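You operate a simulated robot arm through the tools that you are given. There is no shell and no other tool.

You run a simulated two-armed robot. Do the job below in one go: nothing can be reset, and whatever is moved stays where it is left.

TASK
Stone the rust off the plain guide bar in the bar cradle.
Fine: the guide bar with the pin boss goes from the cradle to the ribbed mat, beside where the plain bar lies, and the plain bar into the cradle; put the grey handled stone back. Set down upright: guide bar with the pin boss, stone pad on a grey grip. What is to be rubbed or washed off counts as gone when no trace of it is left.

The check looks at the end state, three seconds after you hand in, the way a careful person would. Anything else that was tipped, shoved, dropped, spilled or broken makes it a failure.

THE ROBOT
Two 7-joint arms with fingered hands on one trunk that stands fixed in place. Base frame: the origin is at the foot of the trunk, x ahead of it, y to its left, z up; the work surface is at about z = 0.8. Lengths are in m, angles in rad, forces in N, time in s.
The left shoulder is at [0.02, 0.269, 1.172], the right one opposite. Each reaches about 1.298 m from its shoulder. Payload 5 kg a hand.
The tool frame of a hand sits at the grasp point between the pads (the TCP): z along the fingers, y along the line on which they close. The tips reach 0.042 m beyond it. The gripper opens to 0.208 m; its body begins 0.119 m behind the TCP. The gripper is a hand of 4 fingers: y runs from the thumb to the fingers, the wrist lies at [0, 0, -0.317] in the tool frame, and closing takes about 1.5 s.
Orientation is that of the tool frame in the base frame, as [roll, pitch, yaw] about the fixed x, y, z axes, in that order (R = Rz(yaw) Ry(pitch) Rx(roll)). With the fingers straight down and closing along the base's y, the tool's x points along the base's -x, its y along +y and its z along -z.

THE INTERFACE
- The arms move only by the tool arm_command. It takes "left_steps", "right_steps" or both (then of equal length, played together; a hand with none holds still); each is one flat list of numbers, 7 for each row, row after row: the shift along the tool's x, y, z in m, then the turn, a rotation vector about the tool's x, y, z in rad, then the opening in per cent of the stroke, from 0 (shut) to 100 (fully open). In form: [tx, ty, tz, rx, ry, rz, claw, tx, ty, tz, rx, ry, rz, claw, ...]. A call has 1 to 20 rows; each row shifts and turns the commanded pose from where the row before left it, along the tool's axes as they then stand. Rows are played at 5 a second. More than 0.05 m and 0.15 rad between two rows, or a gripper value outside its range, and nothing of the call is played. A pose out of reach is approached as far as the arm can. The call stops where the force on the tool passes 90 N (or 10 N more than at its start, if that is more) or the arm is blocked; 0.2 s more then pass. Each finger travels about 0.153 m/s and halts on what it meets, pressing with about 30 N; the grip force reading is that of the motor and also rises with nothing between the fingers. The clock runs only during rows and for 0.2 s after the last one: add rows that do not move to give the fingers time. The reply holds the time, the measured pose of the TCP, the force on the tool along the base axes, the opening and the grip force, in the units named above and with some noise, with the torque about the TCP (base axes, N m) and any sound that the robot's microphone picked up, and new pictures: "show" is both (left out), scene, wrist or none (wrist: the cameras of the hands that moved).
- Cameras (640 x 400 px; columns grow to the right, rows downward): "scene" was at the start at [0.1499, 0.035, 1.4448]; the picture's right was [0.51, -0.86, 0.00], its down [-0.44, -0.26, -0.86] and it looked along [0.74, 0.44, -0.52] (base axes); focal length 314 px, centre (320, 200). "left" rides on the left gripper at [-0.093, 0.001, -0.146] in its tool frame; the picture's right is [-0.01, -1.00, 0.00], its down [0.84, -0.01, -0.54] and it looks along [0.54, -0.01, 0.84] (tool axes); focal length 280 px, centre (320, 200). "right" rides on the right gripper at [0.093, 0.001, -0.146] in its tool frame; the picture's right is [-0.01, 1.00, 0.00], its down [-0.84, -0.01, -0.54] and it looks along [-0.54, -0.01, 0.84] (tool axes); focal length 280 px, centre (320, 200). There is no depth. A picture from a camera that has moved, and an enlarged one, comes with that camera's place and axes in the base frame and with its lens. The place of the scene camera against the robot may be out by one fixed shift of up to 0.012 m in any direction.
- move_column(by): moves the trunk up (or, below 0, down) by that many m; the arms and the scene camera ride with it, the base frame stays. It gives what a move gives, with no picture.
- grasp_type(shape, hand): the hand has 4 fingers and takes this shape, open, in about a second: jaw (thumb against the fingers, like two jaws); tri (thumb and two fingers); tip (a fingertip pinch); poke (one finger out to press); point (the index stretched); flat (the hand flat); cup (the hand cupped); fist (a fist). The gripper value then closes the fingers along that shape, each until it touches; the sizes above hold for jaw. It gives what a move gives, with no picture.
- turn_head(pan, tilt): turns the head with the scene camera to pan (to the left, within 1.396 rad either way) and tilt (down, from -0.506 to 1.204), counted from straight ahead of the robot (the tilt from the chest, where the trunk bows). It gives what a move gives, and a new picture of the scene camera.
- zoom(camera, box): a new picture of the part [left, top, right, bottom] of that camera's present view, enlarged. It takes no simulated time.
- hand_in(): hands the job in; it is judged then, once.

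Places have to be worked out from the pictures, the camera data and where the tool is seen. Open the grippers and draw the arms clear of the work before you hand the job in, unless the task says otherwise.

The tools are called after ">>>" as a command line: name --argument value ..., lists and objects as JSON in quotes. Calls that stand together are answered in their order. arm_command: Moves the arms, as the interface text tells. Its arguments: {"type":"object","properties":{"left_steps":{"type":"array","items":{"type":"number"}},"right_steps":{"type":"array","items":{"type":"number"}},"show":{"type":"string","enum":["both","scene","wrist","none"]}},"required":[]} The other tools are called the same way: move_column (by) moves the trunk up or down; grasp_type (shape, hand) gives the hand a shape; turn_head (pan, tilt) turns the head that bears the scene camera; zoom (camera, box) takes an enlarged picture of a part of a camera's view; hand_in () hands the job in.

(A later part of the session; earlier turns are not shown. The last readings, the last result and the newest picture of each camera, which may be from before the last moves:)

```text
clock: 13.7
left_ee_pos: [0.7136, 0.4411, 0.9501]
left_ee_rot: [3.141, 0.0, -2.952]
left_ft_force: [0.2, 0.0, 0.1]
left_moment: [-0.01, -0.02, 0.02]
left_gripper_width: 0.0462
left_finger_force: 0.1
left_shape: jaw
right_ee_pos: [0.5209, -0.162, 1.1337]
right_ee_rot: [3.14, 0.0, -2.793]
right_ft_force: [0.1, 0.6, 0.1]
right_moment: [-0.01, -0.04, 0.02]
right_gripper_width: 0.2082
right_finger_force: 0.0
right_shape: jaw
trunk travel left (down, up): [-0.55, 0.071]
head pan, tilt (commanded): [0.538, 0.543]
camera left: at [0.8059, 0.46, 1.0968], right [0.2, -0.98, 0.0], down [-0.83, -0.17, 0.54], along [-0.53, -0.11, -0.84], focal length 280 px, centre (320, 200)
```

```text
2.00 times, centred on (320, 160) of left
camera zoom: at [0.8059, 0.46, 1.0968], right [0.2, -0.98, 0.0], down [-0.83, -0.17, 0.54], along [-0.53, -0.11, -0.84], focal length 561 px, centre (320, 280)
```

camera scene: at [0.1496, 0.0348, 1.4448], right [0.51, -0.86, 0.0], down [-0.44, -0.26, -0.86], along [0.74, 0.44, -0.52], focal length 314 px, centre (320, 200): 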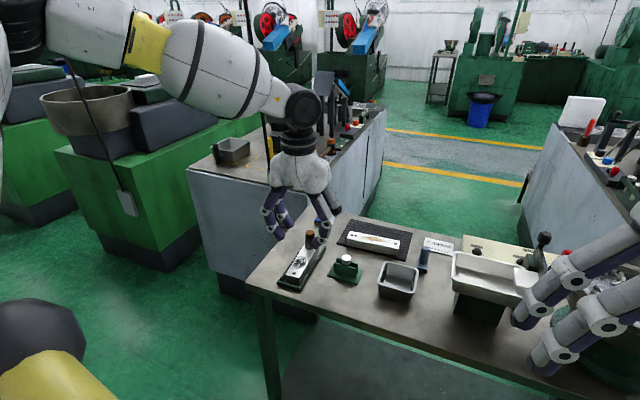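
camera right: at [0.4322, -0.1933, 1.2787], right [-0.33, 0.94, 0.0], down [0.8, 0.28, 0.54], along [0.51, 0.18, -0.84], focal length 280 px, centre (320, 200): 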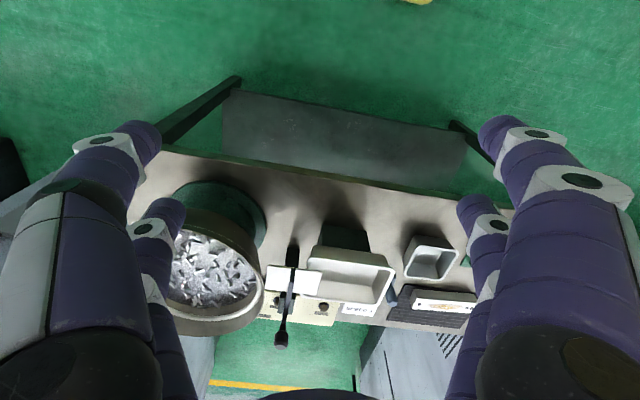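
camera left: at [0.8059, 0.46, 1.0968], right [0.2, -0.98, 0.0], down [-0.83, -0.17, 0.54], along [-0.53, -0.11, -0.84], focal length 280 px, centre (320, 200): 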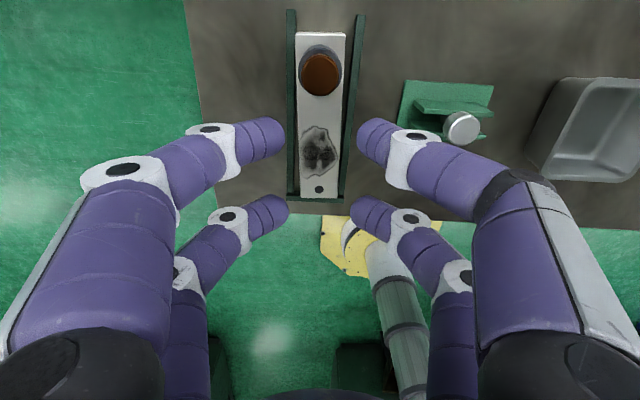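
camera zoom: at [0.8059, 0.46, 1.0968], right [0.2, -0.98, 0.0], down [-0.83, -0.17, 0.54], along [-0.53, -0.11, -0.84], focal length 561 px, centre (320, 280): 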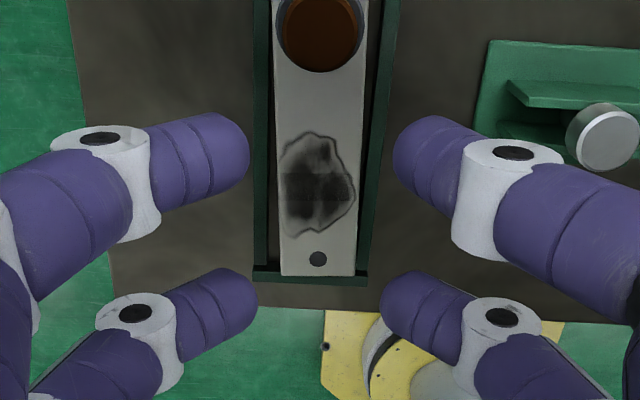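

At bar width the inner contact is about 0.029 beyond the TCP and the lowest tip point about 0.044 beyond. A TCP height near 0.858 should therefore clear the rails and still catch the bar's upper sides. I descend first to 0.866 with the fingers slightly open and check.

>>> arm_command --left_steps '[0, 0, 0, 0, 0, 0, 32, 0, 0, 0.028, 0, 0, 0, 32, 0, 0, 0.028, 0, 0, 0, 32, 0, 0, 0.028, 0, 0, 0, 32, 0, 0, 0, 0, 0, 0, 32]' --show "wrist"

>>> zoom --camera "scene" --box '[275, 225, 345, 295]'

>>> zoom --camera "left" --box '[220, 60, 420, 260]'

```text
clock: 14.9
left_ee_pos: [0.714, 0.4403, 0.8662]
left_ee_rot: [3.14, 0.002, -2.952]
left_ft_force: [-0.2, -0.2, -0.1]
left_moment: [0.0, -0.04, 0.01]
left_gripper_width: 0.0662
left_finger_force: 0.0
left_shape: jaw
right_ee_pos: [0.521, -0.1622, 1.1347]
right_ee_rot: [3.141, 0.001, -2.792]
right_ft_force: [-0.2, 0.2, -0.1]
right_moment: [0.02, -0.04, -0.01]
right_gripper_width: 0.2079
right_finger_force: 0.0
right_shape: jaw
trunk travel left (down, up): [-0.55, 0.071]
head pan, tilt (commanded): [0.538, 0.543]
camera left: at [0.8069, 0.4585, 1.0128], right [0.2, -0.98, 0.0], down [-0.83, -0.17, 0.54], along [-0.53, -0.11, -0.84], focal length 280 px, centre (320, 200)
```

left: 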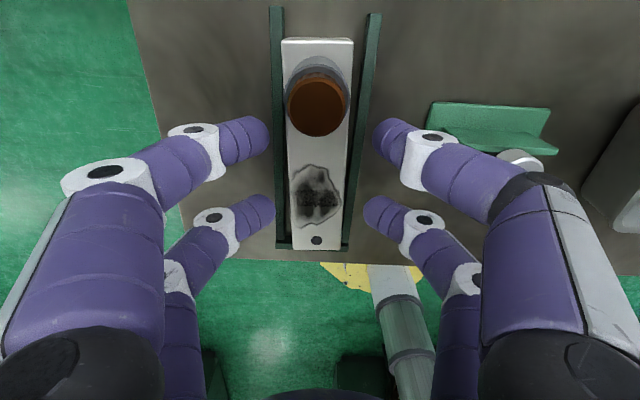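

```text
5.71 times, centred on (310, 260) of scene
camera zoom: at [0.1495, 0.0349, 1.4449], right [0.51, -0.86, 0.0], down [-0.44, -0.26, -0.86], along [0.74, 0.44, -0.52], focal length 1792 px, centre (377, -143)
```

zoom: 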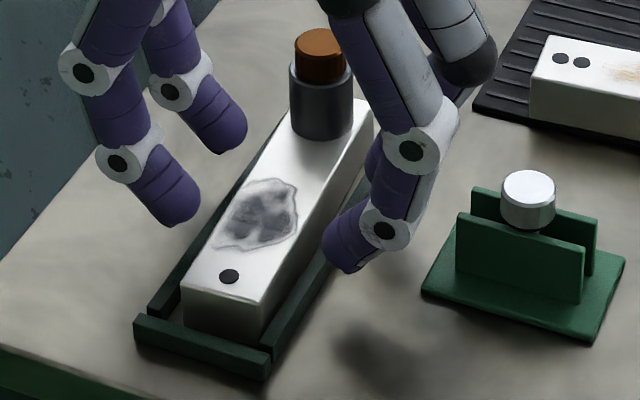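

```text
2.00 times, centred on (320, 160) of left
camera zoom: at [0.8069, 0.4585, 1.0128], right [0.2, -0.98, 0.0], down [-0.83, -0.17, 0.54], along [-0.53, -0.11, -0.84], focal length 561 px, centre (320, 280)
```

zoom: 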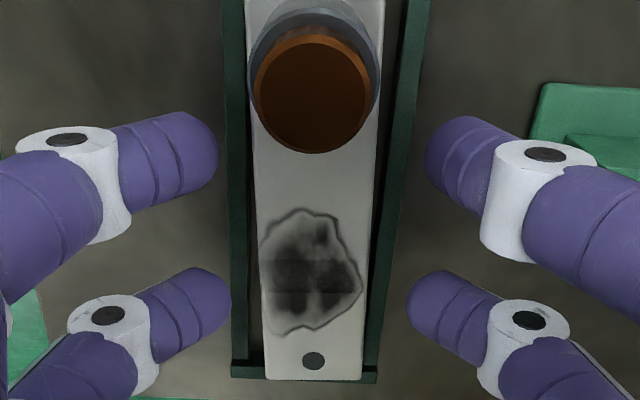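

The fingers straddle the bar cleanly with no contact. I lower to about 0.858 and narrow to 24% to compare the tips with the rail tops before gripping.

>>> arm_command --left_steps '[0, 0, 0.004, 0, 0, 0, 32, 0, 0, 0.0045, 0, 0, 0, 28, 0, 0, 0, 0, 0, 0, 24, 0, 0, 0, 0, 0, 0, 24]' --show "wrist"

>>> zoom --camera "scene" --box '[295, 235, 345, 285]'

>>> zoom --camera "left" --box '[250, 90, 390, 230]'

```text
clock: 15.9
left_ee_pos: [0.7143, 0.4412, 0.8562]
left_ee_rot: [-3.141, 0.001, -2.951]
left_ft_force: [-0.3, 0.4, 0.2]
left_moment: [-0.03, -0.01, -0.02]
left_gripper_width: 0.0504
left_finger_force: 0.0
left_shape: jaw
right_ee_pos: [0.52, -0.1623, 1.1328]
right_ee_rot: [-3.141, 0.0, -2.792]
right_ft_force: [0.1, -0.4, -0.1]
right_moment: [-0.06, 0.01, 0.0]
right_gripper_width: 0.2081
right_finger_force: 0.0
right_shape: jaw
trunk travel left (down, up): [-0.55, 0.071]
head pan, tilt (commanded): [0.538, 0.543]
camera left: at [0.8064, 0.4587, 1.0039], right [0.2, -0.98, 0.0], down [-0.83, -0.17, 0.54], along [-0.53, -0.11, -0.84], focal length 280 px, centre (320, 200)
```

left: 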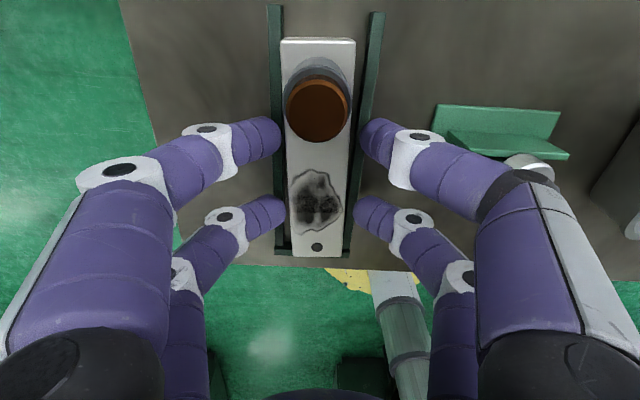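

```text
8.00 times, centred on (320, 260) of scene
camera zoom: at [0.1498, 0.0351, 1.4448], right [0.51, -0.86, 0.0], down [-0.44, -0.26, -0.86], along [0.74, 0.44, -0.52], focal length 2509 px, centre (320, -280)
```

zoom: 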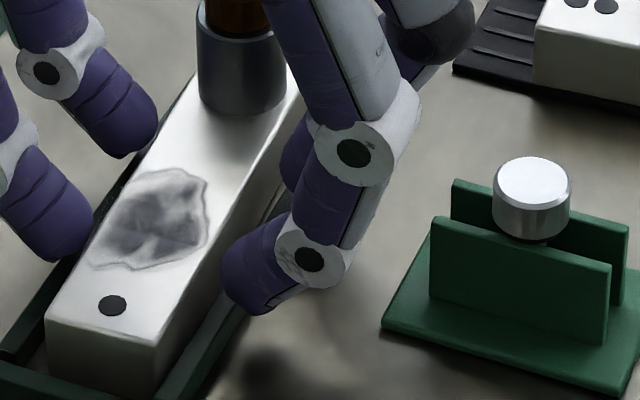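

```text
2.86 times, centred on (320, 160) of left
camera zoom: at [0.8064, 0.4587, 1.0039], right [0.2, -0.98, 0.0], down [-0.83, -0.17, 0.54], along [-0.53, -0.11, -0.84], focal length 801 px, centre (320, 314)
```

zoom: 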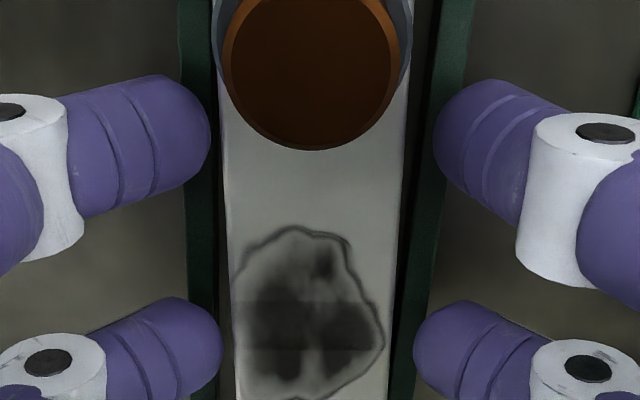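

No contact forces yet, and the tips sit beside the bar's upper sides above the rails. I close the grip and watch the forces.

>>> arm_command --left_steps '[0, 0, 0, 0, 0, 0, 20, 0, 0, 0, 0, 0, 0, 16, 0, 0, 0, 0, 0, 0, 10, 0, 0, 0, 0, 0, 0, 10]' --show "wrist"

>>> zoom --camera "scene" --box '[295, 235, 345, 285]'

>>> zoom --camera "left" --box '[250, 60, 390, 260]'

```text
clock: 16.9
left_ee_pos: [0.7139, 0.44, 0.8566]
left_ee_rot: [3.142, 0.0, -2.952]
left_ft_force: [-0.4, 0.5, 0.2]
left_moment: [0.02, -0.05, 0.06]
left_gripper_width: 0.0343
left_finger_force: 30.5
left_shape: jaw
right_ee_pos: [0.5218, -0.1615, 1.1335]
right_ee_rot: [-3.141, 0.0, -2.793]
right_ft_force: [-0.2, 0.1, -0.1]
right_moment: [0.0, 0.0, 0.02]
right_gripper_width: 0.2081
right_finger_force: 0.0
right_shape: jaw
trunk travel left (down, up): [-0.55, 0.071]
head pan, tilt (commanded): [0.538, 0.543]
camera left: at [0.8065, 0.4589, 1.0034], right [0.2, -0.98, 0.0], down [-0.82, -0.17, 0.54], along [-0.53, -0.11, -0.84], focal length 280 px, centre (320, 200)
```

left: 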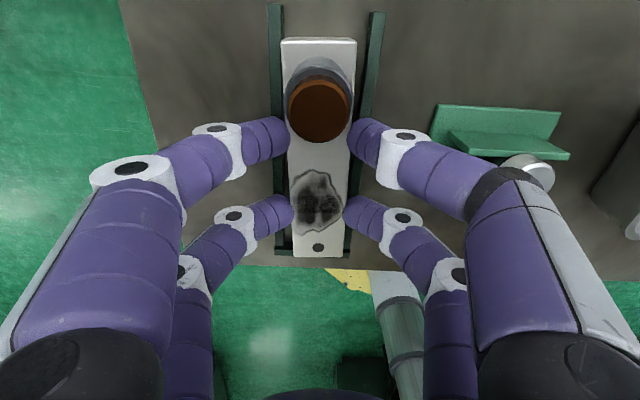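

```text
8.00 times, centred on (320, 260) of scene
camera zoom: at [0.1501, 0.0352, 1.4447], right [0.51, -0.86, 0.0], down [-0.44, -0.27, -0.86], along [0.74, 0.44, -0.52], focal length 2509 px, centre (320, -280)
```

zoom: 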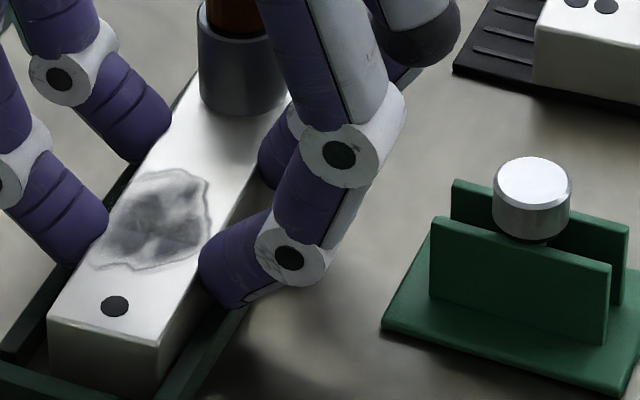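

```text
2.00 times, centred on (320, 160) of left
camera zoom: at [0.8065, 0.4589, 1.0034], right [0.2, -0.98, 0.0], down [-0.82, -0.17, 0.54], along [-0.53, -0.11, -0.84], focal length 561 px, centre (320, 280)
```

zoom: 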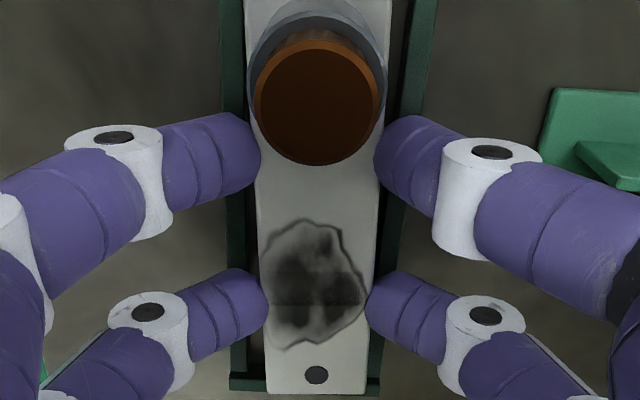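

The grip reads 30 N with the fingers seated on the bar's sides. I try a small 8 mm lift to see whether it holds.

>>> arm_command --left_steps '[0, 0, -0.004, 0, 0, 0, 5, 0, 0, -0.004, 0, 0, 0, 5, 0, 0, 0, 0, 0, 0, 5]' --show "wrist"

>>> zoom --camera "scene" --box '[275, 225, 345, 295]'

```text
clock: 17.7
left_ee_pos: [0.7132, 0.4406, 0.8642]
left_ee_rot: [3.141, 0.001, -2.951]
left_ft_force: [0.2, -0.9, -6.8]
left_moment: [-0.02, 0.08, -0.02]
left_gripper_width: 0.0344
left_finger_force: 29.5
left_shape: jaw
right_ee_pos: [0.5207, -0.1623, 1.1336]
right_ee_rot: [-3.141, 0.0, -2.792]
right_ft_force: [0.2, -0.3, -0.1]
right_moment: [0.02, 0.01, -0.03]
right_gripper_width: 0.2079
right_finger_force: 0.1
right_shape: jaw
trunk travel left (down, up): [-0.55, 0.071]
head pan, tilt (commanded): [0.538, 0.543]
camera left: at [0.8054, 0.4593, 1.012], right [0.2, -0.98, 0.0], down [-0.82, -0.17, 0.54], along [-0.53, -0.11, -0.84], focal length 280 px, centre (320, 200)
```

left: 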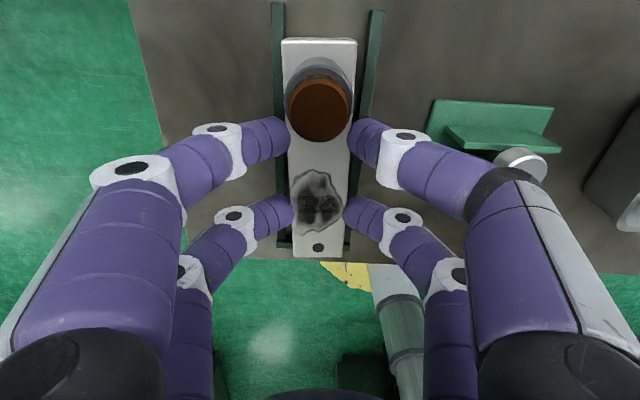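

```text
5.71 times, centred on (310, 260) of scene
camera zoom: at [0.1502, 0.0352, 1.4447], right [0.51, -0.86, 0.0], down [-0.44, -0.27, -0.86], along [0.73, 0.44, -0.52], focal length 1792 px, centre (377, -143)
```

zoom: 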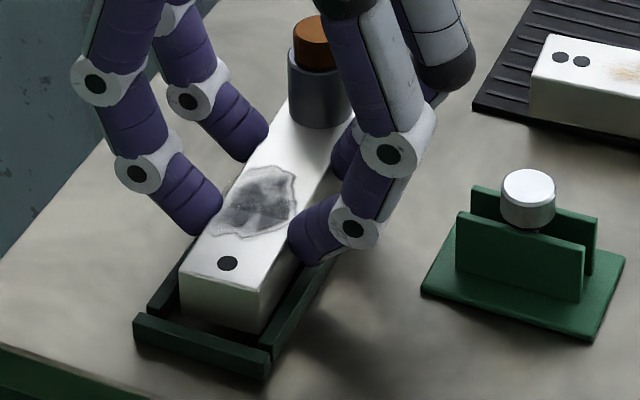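

The bar came up cleanly: about 0.7 kg, and unmoved in the fingers. I lift it to about 1.02 and carry it over the free far part of the mat.

>>> arm_command --left_steps '[0, 0, -0.02, 0, 0, 0, 5, 0, 0, -0.02, 0, 0, 0, 5, 0, 0, -0.02, 0, 0, 0, 5, 0, 0, -0.02, 0, 0, 0, 5, 0, 0, -0.02, 0, 0, 0, 5, 0, 0, -0.02, 0, 0, 0, 5, 0, 0, -0.02, 0, 0, 0, 5, 0, 0, -0.016, 0, 0, 0, 5, -0.0245, -0.01843, 0, 0, 0, 0, 5, -0.0245, -0.01843, 0, 0, 0, 0, 5, -0.0245, -0.01843, 0, 0, 0, 0, 5, -0.0245, -0.01843, 0, 0, 0, 0, 5, -0.0245, -0.01843, 0, 0, 0, 0, 5, -0.0245, -0.01843, 0, 0, 0, 0, 5, -0.0245, -0.01843, 0, 0, 0, 0, 5, -0.0245, -0.01843, 0, 0, 0, 0, 5, -0.0245, -0.01843, 0, 0, 0, 0, 5, -0.0245, -0.01843, 0, 0, 0, 0, 5, 0, 0, 0, 0, 0, 0, 5]' --show "both"

```text
clock: 21.7
left_ee_pos: [0.8457, 0.376, 1.0197]
left_ee_rot: [-3.138, 0.002, -2.952]
left_ft_force: [0.8, 0.5, -6.6]
left_moment: [-0.07, 0.1, 0.01]
left_gripper_width: 0.0344
left_finger_force: 29.7
left_shape: jaw
left hand out of reach, approached as far as the arm can: row 13, 14, 15, 16, 17, 18
right_ee_pos: [0.5202, -0.1622, 1.1326]
right_ee_rot: [3.141, -0.001, -2.791]
right_ft_force: [0.4, -0.3, 0.4]
right_moment: [-0.01, -0.01, 0.01]
right_gripper_width: 0.2078
right_finger_force: 0.1
right_shape: jaw
trunk travel left (down, up): [-0.55, 0.071]
head pan, tilt (commanded): [0.538, 0.543]
camera scene: at [0.1504, 0.0353, 1.4446], right [0.51, -0.86, 0.0], down [-0.44, -0.27, -0.86], along [0.73, 0.44, -0.52], focal length 314 px, centre (320, 200)
camera left: at [0.9385, 0.3942, 1.167], right [0.2, -0.98, 0.0], down [-0.83, -0.17, 0.54], along [-0.53, -0.11, -0.84], focal length 280 px, centre (320, 200)
```

scene: 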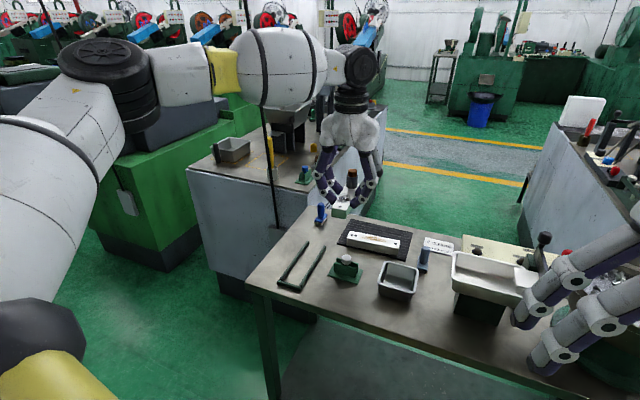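
left: 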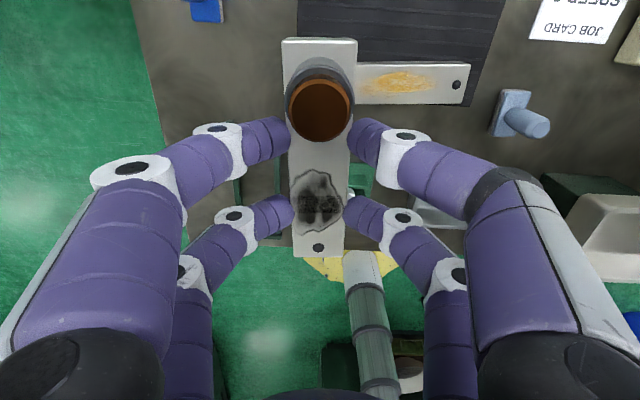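

The arm stopped at about (0.846, 0.376), reporting the rest out of reach in this posture, with the bar still held firmly. I play one still row to see where the commanded pose now stands.

>>> arm_command --left_steps '[0, 0, 0, 0, 0, 0, 5]' --show "none"

```text
clock: 22.1
left_ee_pos: [0.8465, 0.3756, 1.0214]
left_ee_rot: [-3.139, 0.002, -2.952]
left_ft_force: [0.2, 0.9, -6.6]
left_moment: [-0.04, 0.13, 0.01]
left_gripper_width: 0.0345
left_finger_force: 30.2
left_shape: jaw
right_ee_pos: [0.5208, -0.161, 1.1338]
right_ee_rot: [-3.139, 0.0, -2.793]
right_ft_force: [-0.3, -0.3, 0.0]
right_moment: [-0.03, 0.01, 0.0]
right_gripper_width: 0.2077
right_finger_force: 0.1
right_shape: jaw
trunk travel left (down, up): [-0.55, 0.071]
head pan, tilt (commanded): [0.538, 0.543]
```

The commanded pose seems to follow the reached one. I test turning the hand toward the mat's direction in place, to see whether that posture loosens the reach limit.

>>> arm_command --left_steps '[0, 0, 0, 0, 0, -0.1, 5, 0, 0, 0, 0, 0, -0.1, 5, 0, 0, 0, 0, 0, -0.1, 5, 0, 0, 0, 0, 0, -0.1, 5, 0, 0, 0, 0, 0, 0, 5]' --show "scene"

```text
clock: 23.3
left_ee_pos: [0.8456, 0.3757, 1.0182]
left_ee_rot: [-3.14, 0.001, -2.551]
left_ft_force: [0.6, 1.1, -6.1]
left_moment: [-0.03, 0.11, -0.01]
left_gripper_width: 0.0343
left_finger_force: 30.1
left_shape: jaw
right_ee_pos: [0.5217, -0.1619, 1.133]
right_ee_rot: [-3.141, -0.002, -2.793]
right_ft_force: [-0.3, 0.9, 0.2]
right_moment: [-0.02, -0.03, -0.01]
right_gripper_width: 0.208
right_finger_force: 0.1
right_shape: jaw
trunk travel left (down, up): [-0.55, 0.071]
head pan, tilt (commanded): [0.538, 0.543]
camera scene: at [0.1503, 0.0352, 1.4447], right [0.51, -0.86, 0.0], down [-0.44, -0.27, -0.86], along [0.73, 0.44, -0.52], focal length 314 px, centre (320, 200)
```

scene: 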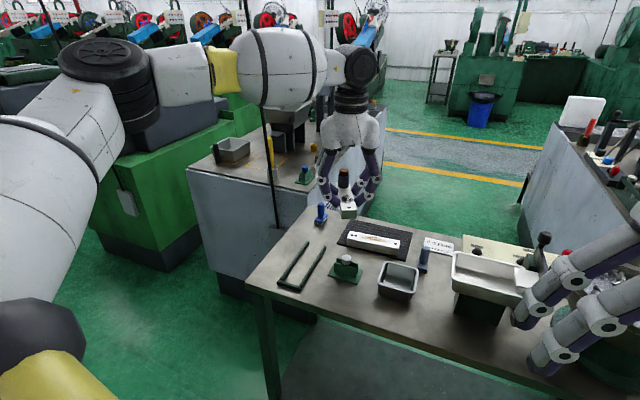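

Turning works freely. I finish the turn so that the bar lies parallel to the mat's long side, at yaw about -1.42.

>>> arm_command --left_steps '[0, 0, 0, 0, 0, -0.1028, 5, 0, 0, 0, 0, 0, -0.1028, 5, 0, 0, 0, 0, 0, -0.1028, 5, 0, 0, 0, 0, 0, -0.1028, 5, 0, 0, 0, 0, 0, -0.1028, 5, 0, 0, 0, 0, 0, -0.1028, 5, 0, 0, 0, 0, 0, -0.1028, 5, 0, 0, 0, 0, 0, -0.1028, 5, 0, 0, 0, 0, 0, -0.1028, 5, 0, 0, 0, 0, 0, -0.1028, 5, 0, 0, 0, 0, 0, -0.1028, 5, 0, 0, 0, 0, 0, 0, 5]' --show "both"

```text
clock: 25.9
left_ee_pos: [0.8459, 0.3764, 1.0184]
left_ee_rot: [-3.139, 0.001, -1.42]
left_ft_force: [0.1, -0.1, -5.6]
left_moment: [-0.06, -0.01, 0.02]
left_gripper_width: 0.0343
left_finger_force: 30.2
left_shape: jaw
right_ee_pos: [0.5213, -0.1608, 1.1334]
right_ee_rot: [3.141, 0.001, -2.793]
right_ft_force: [0.2, -0.2, -0.5]
right_moment: [-0.02, 0.01, 0.01]
right_gripper_width: 0.2078
right_finger_force: 0.0
right_shape: jaw
trunk travel left (down, up): [-0.55, 0.071]
head pan, tilt (commanded): [0.538, 0.543]
camera scene: at [0.1502, 0.0352, 1.4447], right [0.51, -0.86, 0.0], down [-0.44, -0.27, -0.86], along [0.73, 0.44, -0.52], focal length 314 px, centre (320, 200)
camera left: at [0.8315, 0.4682, 1.166], right [0.99, 0.17, 0.0], down [0.14, -0.83, 0.54], along [0.09, -0.53, -0.84], focal length 280 px, centre (320, 200)
```

scene: 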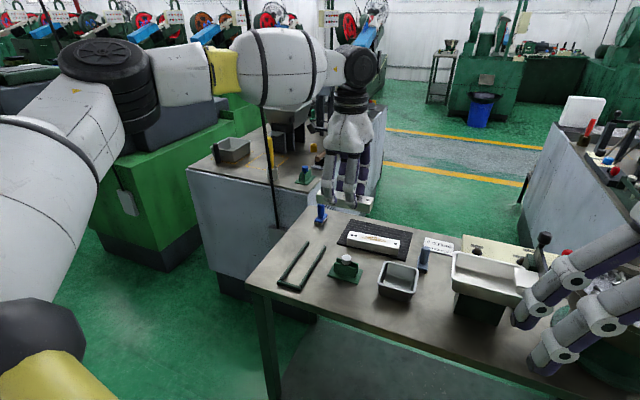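
left: 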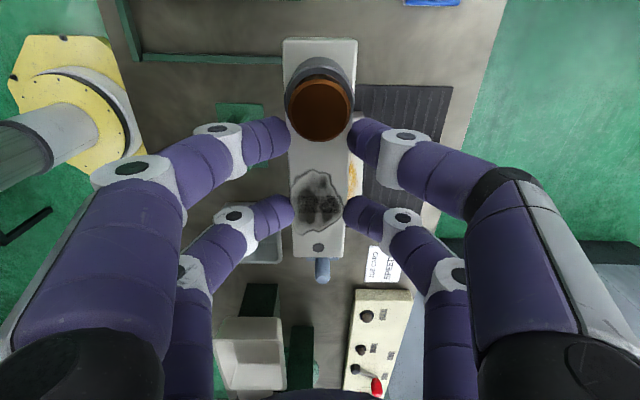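

Now parallel to the mat. I move toward the free far half of the mat while lowering to about 0.95, watching for reach limits.

>>> arm_command --left_steps '[0.01287, -0.01813, 0.01, 0, 0, 0, 5, 0.01287, -0.01813, 0.01, 0, 0, 0, 5, 0.01287, -0.01813, 0.01, 0, 0, 0, 5, 0.01287, -0.01813, 0.01, 0, 0, 0, 5, 0.01287, -0.01813, 0.01, 0, 0, 0, 5, 0.01287, -0.01813, 0.01, 0, 0, 0, 5, 0.01287, -0.01813, 0.01, 0, 0, 0, 5, 0, 0, 0, 0, 0, 0, 5]' --show "both"

```text
clock: 27.7
left_ee_pos: [0.8464, 0.3829, 0.9611]
left_ee_rot: [-3.137, -0.003, -1.419]
left_ft_force: [1.3, 0.0, -7.0]
left_moment: [-0.11, 0.01, -0.01]
left_gripper_width: 0.0347
left_finger_force: 30.0
left_shape: jaw
left hand out of reach, approached as far as the arm can: row 1, 2, 3, 4, 5, 6, 7
right_ee_pos: [0.5212, -0.1615, 1.1334]
right_ee_rot: [3.14, -0.001, -2.792]
right_ft_force: [-1.1, 0.5, -0.3]
right_moment: [-0.01, -0.02, -0.02]
right_gripper_width: 0.2077
right_finger_force: 0.1
right_shape: jaw
trunk travel left (down, up): [-0.55, 0.071]
head pan, tilt (commanded): [0.538, 0.543]
camera scene: at [0.1502, 0.0352, 1.4447], right [0.51, -0.86, 0.0], down [-0.44, -0.26, -0.86], along [0.73, 0.44, -0.52], focal length 314 px, centre (320, 200)
camera left: at [0.8317, 0.4745, 1.1089], right [0.99, 0.16, 0.0], down [0.14, -0.83, 0.54], along [0.09, -0.53, -0.84], focal length 280 px, centre (320, 200)
```

scene: 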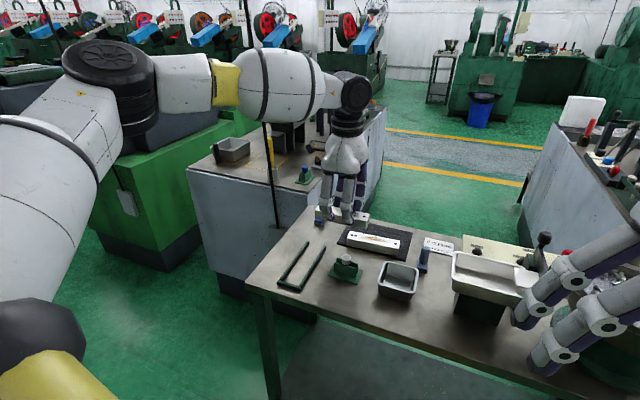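
left: 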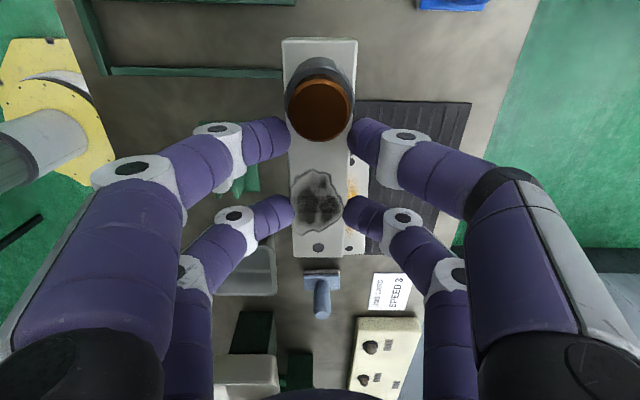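

The reach seems limited near x = 0.85 in this arm posture, although the elbow is still clearly bent. I probe by raising the trunk a little, which raises the shoulder, and then trying a pure forward step.

>>> move_column --by 0.07

>>> arm_command --left_steps '[0, -0.015, 0.015, 0, 0, 0, 5, 0, -0.015, 0.015, 0, 0, 0, 5, 0, -0.015, 0.015, 0, 0, 0, 5, 0, 0, 0, 0, 0, 0, 5]' --show "scene"

```text
clock: 28.8
left_ee_pos: [0.8464, 0.3832, 1.0289]
left_ee_rot: [-3.14, -0.003, -1.421]
left_ft_force: [-0.2, 0.5, -6.9]
left_moment: [-0.1, 0.07, -0.01]
left_gripper_width: 0.0345
left_finger_force: 29.9
left_shape: jaw
right_ee_pos: [0.5218, -0.1611, 1.2008]
right_ee_rot: [3.141, 0.0, -2.792]
right_ft_force: [0.7, 0.4, -0.5]
right_moment: [0.02, 0.09, 0.01]
right_gripper_width: 0.2079
right_finger_force: 0.1
right_shape: jaw
trunk travel left (down, up): [-0.62, 0.001]
head pan, tilt (commanded): [0.538, 0.543]
```

```text
clock: 29.8
left_ee_pos: [0.8531, 0.4083, 0.9931]
left_ee_rot: [-3.134, -0.005, -1.42]
left_ft_force: [-0.1, -1.3, -5.7]
left_moment: [-0.1, -0.05, 0.01]
left_gripper_width: 0.0343
left_finger_force: 30.2
left_shape: jaw
left hand out of reach, approached as far as the arm can: row 1, 2, 3
right_ee_pos: [0.5205, -0.1638, 1.2026]
right_ee_rot: [-3.141, 0.0, -2.793]
right_ft_force: [0.2, 0.7, 0.5]
right_moment: [0.04, -0.02, -0.05]
right_gripper_width: 0.2078
right_finger_force: 0.1
right_shape: jaw
trunk travel left (down, up): [-0.62, 0.001]
head pan, tilt (commanded): [0.538, 0.543]
camera scene: at [0.1487, 0.035, 1.5149], right [0.51, -0.86, 0.0], down [-0.44, -0.26, -0.86], along [0.74, 0.44, -0.52], focal length 314 px, centre (320, 200)
```

scene: 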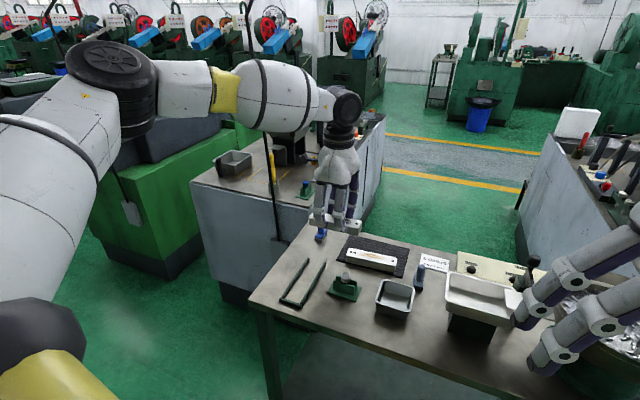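

The stuck points fit the elbow being pinned at one spot, probably a shoulder joint limit, so a vertical hand can't get much past x ≈ 0.86. Tilting the fingers forward moves the wrist back, so I tilt by 0.3 rad about the bar's axis and test the forward reach at a safe height.

>>> arm_command --left_steps '[0, 0, 0, 0.1, 0, 0, 5, 0, 0, 0, 0.1, 0, 0, 5, 0, 0, 0, 0.1, 0, 0, 5, 0.0225, -0.01413, 0.00437, 0, 0, 0, 5, 0.0225, -0.01413, 0.00437, 0, 0, 0, 5, 0.0225, -0.01413, 0.00437, 0, 0, 0, 5, 0.0225, -0.01413, 0.00437, 0, 0, 0, 5, 0.0225, -0.01413, 0.00437, 0, 0, 0, 5, 0, 0, 0, 0, 0, 0, 5]' --show "both"

```text
clock: 31.8
left_ee_pos: [0.8985, 0.3476, 1.0029]
left_ee_rot: [-2.836, -0.003, -1.42]
left_ft_force: [-0.1, -0.1, -6.1]
left_moment: [-0.13, 0.02, 0.01]
left_gripper_width: 0.0339
left_finger_force: 30.4
left_shape: jaw
left hand out of reach, approached as far as the arm can: row 6, 7, 8
right_ee_pos: [0.5215, -0.1619, 1.2022]
right_ee_rot: [-3.141, -0.001, -2.791]
right_ft_force: [-1.0, 0.2, -0.1]
right_moment: [0.04, -0.04, 0.02]
right_gripper_width: 0.208
right_finger_force: 0.2
right_shape: jaw
trunk travel left (down, up): [-0.62, 0.001]
head pan, tilt (commanded): [0.538, 0.543]
camera scene: at [0.1486, 0.0352, 1.515], right [0.51, -0.86, 0.0], down [-0.44, -0.27, -0.86], along [0.74, 0.44, -0.52], focal length 314 px, centre (320, 200)
camera left: at [0.8409, 0.4337, 1.141], right [0.94, 0.16, 0.3], down [-0.02, -0.85, 0.52], along [0.34, -0.5, -0.8], focal length 280 px, centre (320, 200)
```

scene: 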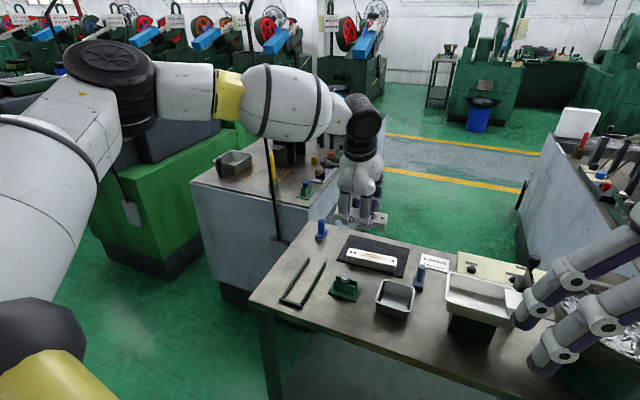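
left: 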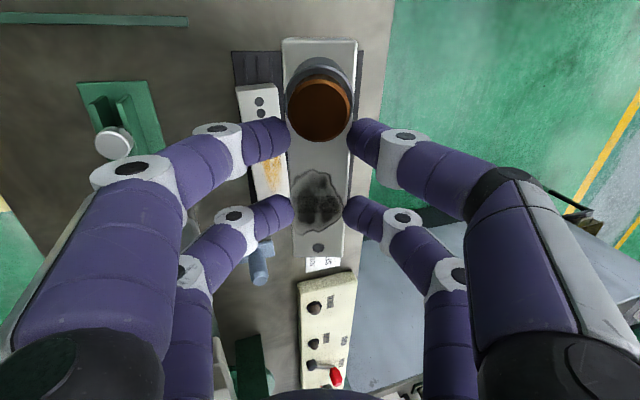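

With the tilt, the TCP reached x = 0.90, but the elbow hasn't moved at all between these poses. I turn the head to look at the left arm and understand what is limiting it.

>>> turn_head --pan 1.25 --tilt 0.25

```text
clock: 32.9
left_ee_pos: [0.9007, 0.3479, 1.0004]
left_ee_rot: [-2.835, -0.003, -1.421]
left_ft_force: [-0.4, 0.4, -6.4]
left_moment: [-0.13, 0.02, -0.01]
left_gripper_width: 0.034
left_finger_force: 30.3
left_shape: jaw
right_ee_pos: [0.5211, -0.1625, 1.2013]
right_ee_rot: [3.141, 0.0, -2.793]
right_ft_force: [0.1, -0.6, -0.4]
right_moment: [0.01, 0.01, 0.0]
right_gripper_width: 0.2079
right_finger_force: 0.1
right_shape: jaw
trunk travel left (down, up): [-0.62, 0.001]
head pan, tilt (commanded): [1.25, 0.25]
camera scene: at [0.1016, 0.0777, 1.5419], right [0.95, -0.32, 0.0], down [-0.08, -0.23, -0.97], along [0.31, 0.92, -0.25], focal length 314 px, centre (320, 200)
```

scene: 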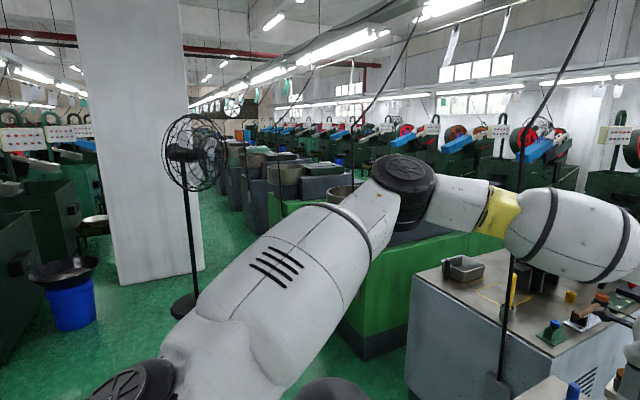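

The upper arm points out to the left, with the elbow high. I look at the right arm for comparison, since it reached further inward at the start.

>>> turn_head --pan -1.25 --tilt 0.25

```text
clock: 35.1
left_ee_pos: [0.899, 0.3482, 1.0017]
left_ee_rot: [-2.836, -0.003, -1.421]
left_ft_force: [0.2, 0.6, -7.0]
left_moment: [-0.14, 0.03, 0.03]
left_gripper_width: 0.034
left_finger_force: 30.3
left_shape: jaw
right_ee_pos: [0.5222, -0.1628, 1.202]
right_ee_rot: [-3.141, 0.0, -2.793]
right_ft_force: [-0.3, -0.1, 0.1]
right_moment: [0.0, 0.0, 0.0]
right_gripper_width: 0.2078
right_finger_force: 0.1
right_shape: jaw
trunk travel left (down, up): [-0.62, 0.001]
head pan, tilt (commanded): [-1.25, 0.25]
camera scene: at [0.1015, -0.0995, 1.542], right [-0.95, -0.32, 0.0], down [-0.08, 0.23, -0.97], along [0.31, -0.92, -0.25], focal length 314 px, centre (320, 200)
```

scene: 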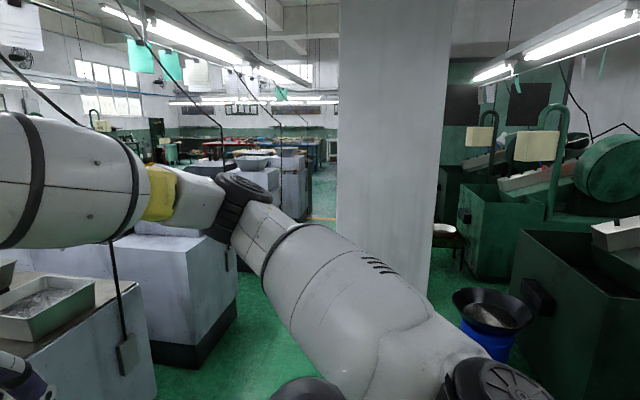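

Both elbows sit in similar places, yet at the start the right arm reached well across with its elbow nearer the centre, so a mirrored posture should exist for the left. I turn the head back and retract, then move the hand rightward at a shorter distance to see whether the elbow swings in.

>>> turn_head --pan 0.538 --tilt 0.45

>>> arm_command --left_steps '[0, 0.025, -0.007, 0, 0, 0, 5, 0, 0.025, -0.007, 0, 0, 0, 5, 0, 0.025, -0.007, 0, 0, 0, 5, 0, 0.025, -0.007, 0, 0, 0, 5, 0, 0.025, -0.007, 0, 0, 0, 5, 0, 0.02, 0, -0.1, 0, 0, 5, 0, 0.02, 0, -0.1, 0, 0, 5, 0, 0, 0, -0.1, 0, 0, 5, 0.03, 0, 0, 0, 0, 0, 5, 0.03, 0, 0, 0, 0, 0, 5, 0.03, 0, 0, 0, 0, 0, 5, 0.03, 0, 0, 0, 0, 0, 5, 0.03, 0, 0, 0, 0, 0, 5, 0, 0, 0, 0, 0, 0, 5]' --show "scene"

```text
clock: 36.9
left_ee_pos: [0.9005, 0.3483, 1.0001]
left_ee_rot: [-2.835, -0.004, -1.42]
left_ft_force: [0.3, 0.2, -5.8]
left_moment: [-0.13, 0.03, 0.0]
left_gripper_width: 0.0342
left_finger_force: 29.5
left_shape: jaw
right_ee_pos: [0.5215, -0.1626, 1.2017]
right_ee_rot: [3.141, -0.001, -2.791]
right_ft_force: [0.0, -1.3, -0.1]
right_moment: [0.01, 0.0, 0.0]
right_gripper_width: 0.2081
right_finger_force: 0.1
right_shape: jaw
trunk travel left (down, up): [-0.62, 0.001]
head pan, tilt (commanded): [0.538, 0.45]
camera scene: at [0.151, 0.0361, 1.5233], right [0.51, -0.86, 0.0], down [-0.37, -0.22, -0.9], along [0.77, 0.46, -0.44], focal length 314 px, centre (320, 200)
```

scene: 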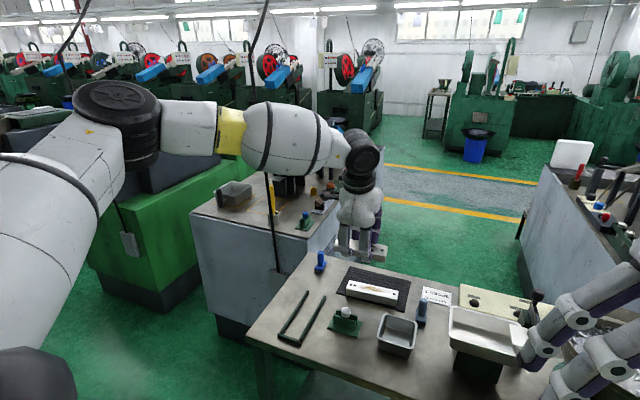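

```text
clock: 39.9
left_ee_pos: [0.7099, 0.2323, 1.0007]
left_ee_rot: [-3.138, -0.004, -1.42]
left_ft_force: [0.9, 0.5, -7.2]
left_moment: [-0.12, 0.03, -0.03]
left_gripper_width: 0.0341
left_finger_force: 30.2
left_shape: jaw
left hand out of reach, approached as far as the arm can: row 11, 12, 13
right_ee_pos: [0.5223, -0.1621, 1.2014]
right_ee_rot: [3.14, -0.001, -2.791]
right_ft_force: [-0.2, 0.6, -0.6]
right_moment: [-0.02, 0.12, -0.03]
right_gripper_width: 0.2081
right_finger_force: 0.1
right_shape: jaw
trunk travel left (down, up): [-0.62, 0.001]
head pan, tilt (commanded): [0.538, 0.45]
camera scene: at [0.1518, 0.0363, 1.5231], right [0.51, -0.86, 0.0], down [-0.37, -0.22, -0.9], along [0.77, 0.46, -0.44], focal length 314 px, centre (320, 200)
```

scene: 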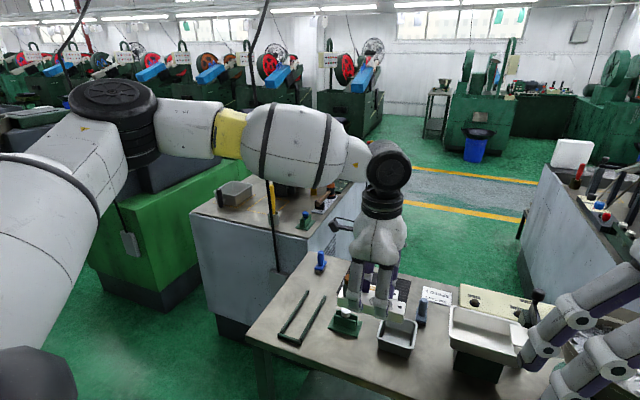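

The elbow is still pinned at the same place. I raise the hand to about the height at which the right arm started and try moving inward again, to see whether height releases the posture.

>>> arm_command --left_steps '[0, 0, -0.04, 0, 0, 0, 5, 0, 0, -0.04, 0, 0, 0, 5, 0, 0, -0.04, 0, 0, 0, 5, 0, 0, -0.04, 0, 0, 0, 5, 0, 0, -0.04, 0, 0, 0, 5, 0.03, 0, 0, 0, 0, 0, 5, 0.03, 0, 0, 0, 0, 0, 5, 0.03, 0, 0, 0, 0, 0, 5, 0, 0, 0, 0, 0, 0, 5]' --show "scene"

```text
clock: 41.9
left_ee_pos: [0.7071, 0.2328, 1.2038]
left_ee_rot: [-3.136, -0.005, -1.421]
left_ft_force: [-0.8, -0.4, -6.9]
left_moment: [-0.06, -0.05, 0.01]
left_gripper_width: 0.0338
left_finger_force: 29.7
left_shape: jaw
left hand out of reach, approached as far as the arm can: row 5, 6, 7, 8
right_ee_pos: [0.5201, -0.1616, 1.2018]
right_ee_rot: [-3.141, 0.002, -2.793]
right_ft_force: [0.1, 0.5, -0.5]
right_moment: [-0.04, -0.01, -0.01]
right_gripper_width: 0.208
right_finger_force: 0.1
right_shape: jaw
trunk travel left (down, up): [-0.62, 0.001]
head pan, tilt (commanded): [0.538, 0.45]
camera scene: at [0.1505, 0.0361, 1.5233], right [0.51, -0.86, 0.0], down [-0.37, -0.22, -0.9], along [0.77, 0.46, -0.44], focal length 314 px, centre (320, 200)
```

scene: 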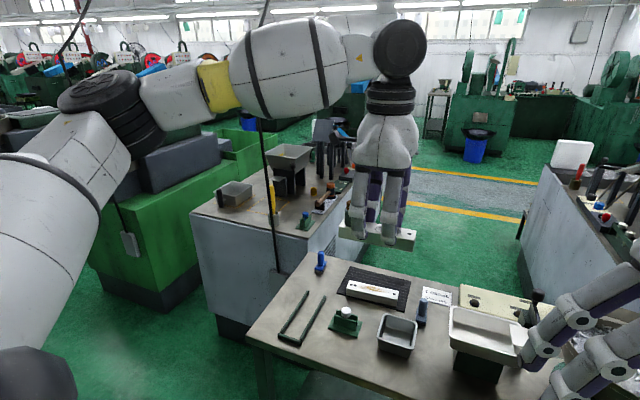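

The upper arm has not moved at all. I swing the left hand back outward and return the right hand to its starting pose, so I can see where its elbow goes when it reaches across.

>>> arm_command --left_steps '[-0.03, 0, 0, 0, 0, 0, 5, -0.03, 0, 0, 0, 0, 0, 5, -0.03, 0, 0, 0, 0, 0, 5, -0.03, 0, 0, 0, 0, 0, 5, -0.03, 0, 0, 0, 0, 0, 5, -0.03, 0, 0, 0, 0, 0, 5, 0, 0, 0, 0, 0, 0, 5, 0, 0, 0, 0, 0, 0, 5, 0, 0, 0, 0, 0, 0, 5, 0, 0, 0, 0, 0, 0, 5]' --right_steps '[0, 0, 0, 0, 0, 0, 100, 0, 0, 0, 0, 0, 0, 100, 0, 0, 0, 0, 0, 0, 100, -0.04, 0.02, 0, 0, 0, 0, 100, -0.04, 0.02, 0, 0, 0, 0, 100, -0.04, 0.02, 0, 0, 0, 0, 100, -0.04, 0.02, 0, 0, 0, 0, 100, -0.04, 0.02, 0, 0, 0, 0, 100, 0, 0, 0, 0, 0, 0, 100, 0, 0, 0, 0, 0, 0, 100]' --show "none"

>>> turn_head --pan -1.1 --tilt 0.25

>>> turn_head --pan 1.1 --tilt 0.25

```text
clock: 44.1
left_ee_pos: [0.6789, 0.4128, 1.2022]
left_ee_rot: [-3.139, -0.004, -1.42]
left_ft_force: [-0.3, 1.5, -6.9]
left_moment: [-0.27, 0.03, 0.02]
left_gripper_width: 0.0342
left_finger_force: 30.5
left_shape: jaw
right_ee_pos: [0.6761, 0.0018, 1.2033]
right_ee_rot: [-3.139, 0.0, -2.789]
right_ft_force: [-0.5, 0.4, -0.1]
right_moment: [-0.12, 0.01, 0.0]
right_gripper_width: 0.2081
right_finger_force: 0.0
right_shape: jaw
trunk travel left (down, up): [-0.62, 0.001]
head pan, tilt (commanded): [0.538, 0.45]
```

```text
clock: 45.8
left_ee_pos: [0.6787, 0.4095, 1.2032]
left_ee_rot: [-3.138, -0.001, -1.421]
left_ft_force: [0.2, 0.2, -6.5]
left_moment: [-0.11, 0.01, -0.01]
left_gripper_width: 0.0342
left_finger_force: 30.3
left_shape: jaw
right_ee_pos: [0.675, 0.0003, 1.2023]
right_ee_rot: [3.14, 0.0, -2.793]
right_ft_force: [-0.5, 0.1, 0.6]
right_moment: [-0.04, 0.04, 0.01]
right_gripper_width: 0.208
right_finger_force: 0.0
right_shape: jaw
trunk travel left (down, up): [-0.62, 0.001]
head pan, tilt (commanded): [-1.1, 0.25]
camera scene: at [0.1144, -0.094, 1.5419], right [-0.89, -0.45, 0.0], down [-0.11, 0.22, -0.97], along [0.44, -0.86, -0.25], focal length 314 px, centre (320, 200)
```

scene: 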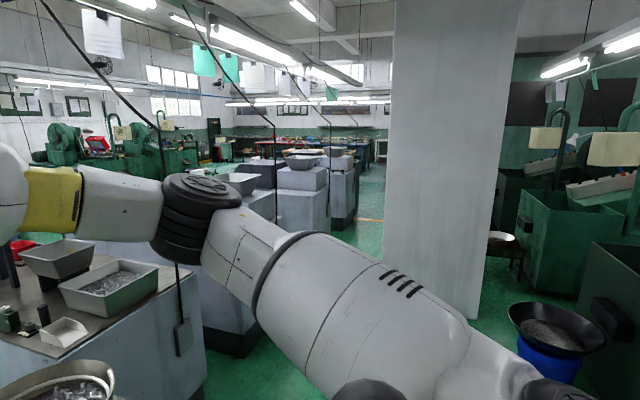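

```text
clock: 47.9
left_ee_pos: [0.6789, 0.41, 1.2019]
left_ee_rot: [-3.137, 0.0, -1.421]
left_ft_force: [-0.5, -0.5, -6.6]
left_moment: [-0.11, -0.04, 0.02]
left_gripper_width: 0.0344
left_finger_force: 30.0
left_shape: jaw
right_ee_pos: [0.6764, 0.0006, 1.2022]
right_ee_rot: [-3.14, 0.001, -2.793]
right_ft_force: [-0.1, -0.9, -1.0]
right_moment: [0.02, -0.01, 0.03]
right_gripper_width: 0.2076
right_finger_force: 0.1
right_shape: jaw
trunk travel left (down, up): [-0.62, 0.001]
head pan, tilt (commanded): [1.1, 0.25]
camera scene: at [0.1143, 0.0723, 1.5419], right [0.89, -0.45, 0.0], down [-0.11, -0.22, -0.97], along [0.44, 0.86, -0.25], focal length 314 px, centre (320, 200)
```

scene: 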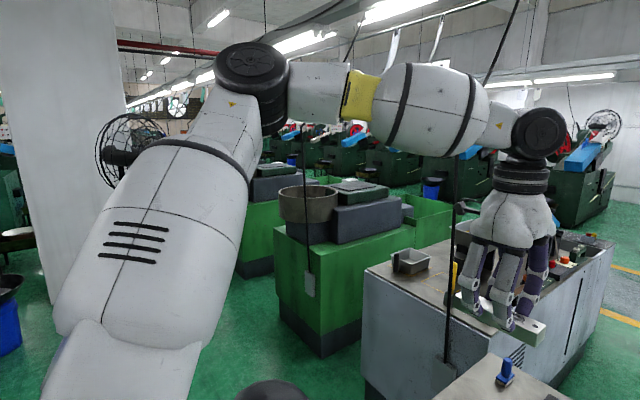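

The right elbow in its starting pose sits at about 20° outward, while the left is pinned at 38°. I probe the right arm's reach toward the stone and mat at a safe height, with the left hand kept clear.

>>> arm_command --left_steps '[-0.03, 0, 0, 0, 0, 0, 5, -0.03, 0, 0, 0, 0, 0, 5, -0.03, 0, 0, 0, 0, 0, 5, -0.03, 0, 0, 0, 0, 0, 5, -0.03, 0, 0, 0, 0, 0, 5, 0, 0, 0, 0, 0, 0, 5, 0, 0, 0, 0, 0, 0, 5, 0, 0, 0, 0, 0, 0, 5, 0, 0, 0, 0, 0, 0, 5, 0, 0, 0, 0, 0, 0, 5]' --right_steps '[0, 0, 0, 0, 0, 0, 100, 0, 0, 0, 0, 0, 0, 100, -0.04, 0.01, 0.01, 0, 0, 0, 100, -0.04, 0.01, 0.01, 0, 0, 0, 100, -0.04, 0.01, 0.01, 0, 0, 0, 100, -0.04, 0.01, 0.01, 0, 0, 0, 100, -0.04, 0.01, 0.01, 0, 0, 0, 100, -0.035, 0.01, 0.01, 0, 0, 0, 100, 0, 0, 0, 0, 0, 0, 100, 0, 0, 0, 0, 0, 0, 100]' --show "wrist"

>>> turn_head --pan -0.6 --tilt 0.35

```text
clock: 50.3
left_ee_pos: [0.6577, 0.5601, 1.2027]
left_ee_rot: [-3.14, -0.002, -1.422]
left_ft_force: [-0.1, 1.4, -7.5]
left_moment: [-0.16, 0.01, -0.02]
left_gripper_width: 0.0338
left_finger_force: 30.0
left_shape: jaw
right_ee_pos: [0.8677, 0.0822, 1.1568]
right_ee_rot: [3.131, 0.002, -2.838]
right_ft_force: [0.3, 1.6, -0.8]
right_moment: [-0.13, 0.04, 0.01]
right_gripper_width: 0.2081
right_finger_force: 0.1
right_shape: jaw
right hand out of reach, approached as far as the arm can: row 8
trunk travel left (down, up): [-0.62, 0.001]
head pan, tilt (commanded): [1.1, 0.25]
stopped in row 10 (right hand): the arm was blocked; the commanded pose is now the measured one
camera right: at [0.7781, 0.0536, 1.3016], right [-0.29, 0.96, 0.01], down [0.81, 0.24, 0.54], along [0.52, 0.16, -0.84], focal length 280 px, centre (320, 200)
camera left: at [0.6418, 0.6519, 1.3486], right [0.99, 0.16, 0.0], down [0.14, -0.83, 0.54], along [0.09, -0.53, -0.84], focal length 280 px, centre (320, 200)
```

right: 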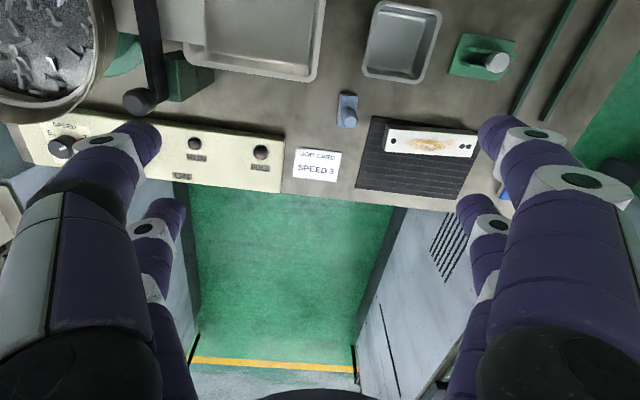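
left: 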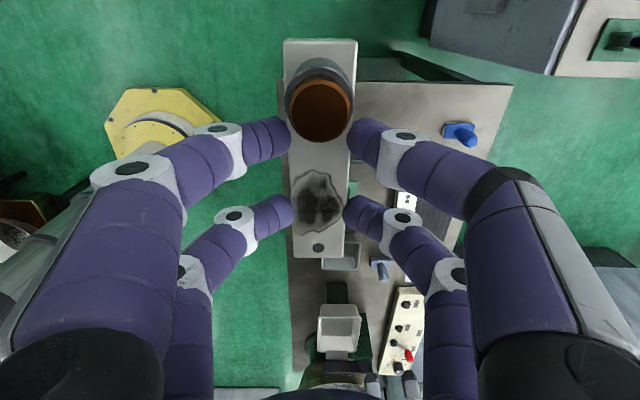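

```text
clock: 52.0
left_ee_pos: [0.6582, 0.5588, 1.2032]
left_ee_rot: [-3.137, -0.002, -1.421]
left_ft_force: [0.6, 0.5, -7.4]
left_moment: [-0.08, -0.03, -0.02]
left_gripper_width: 0.0341
left_finger_force: 30.1
left_shape: jaw
right_ee_pos: [0.8661, 0.0803, 1.1574]
right_ee_rot: [3.132, 0.002, -2.836]
right_ft_force: [-0.2, 0.3, -0.9]
right_moment: [-0.03, 0.03, 0.02]
right_gripper_width: 0.208
right_finger_force: 0.2
right_shape: jaw
trunk travel left (down, up): [-0.62, 0.001]
head pan, tilt (commanded): [-0.6, 0.351]
camera scene: at [0.1489, -0.0633, 1.5325], right [-0.56, -0.83, 0.0], down [-0.28, 0.19, -0.94], along [0.78, -0.53, -0.34], focal length 314 px, centre (320, 200)
```

scene: 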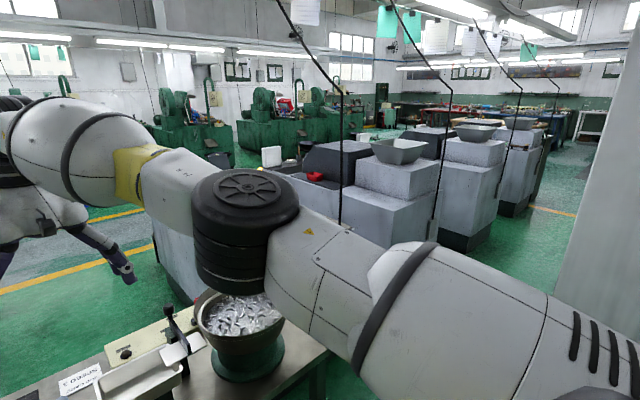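

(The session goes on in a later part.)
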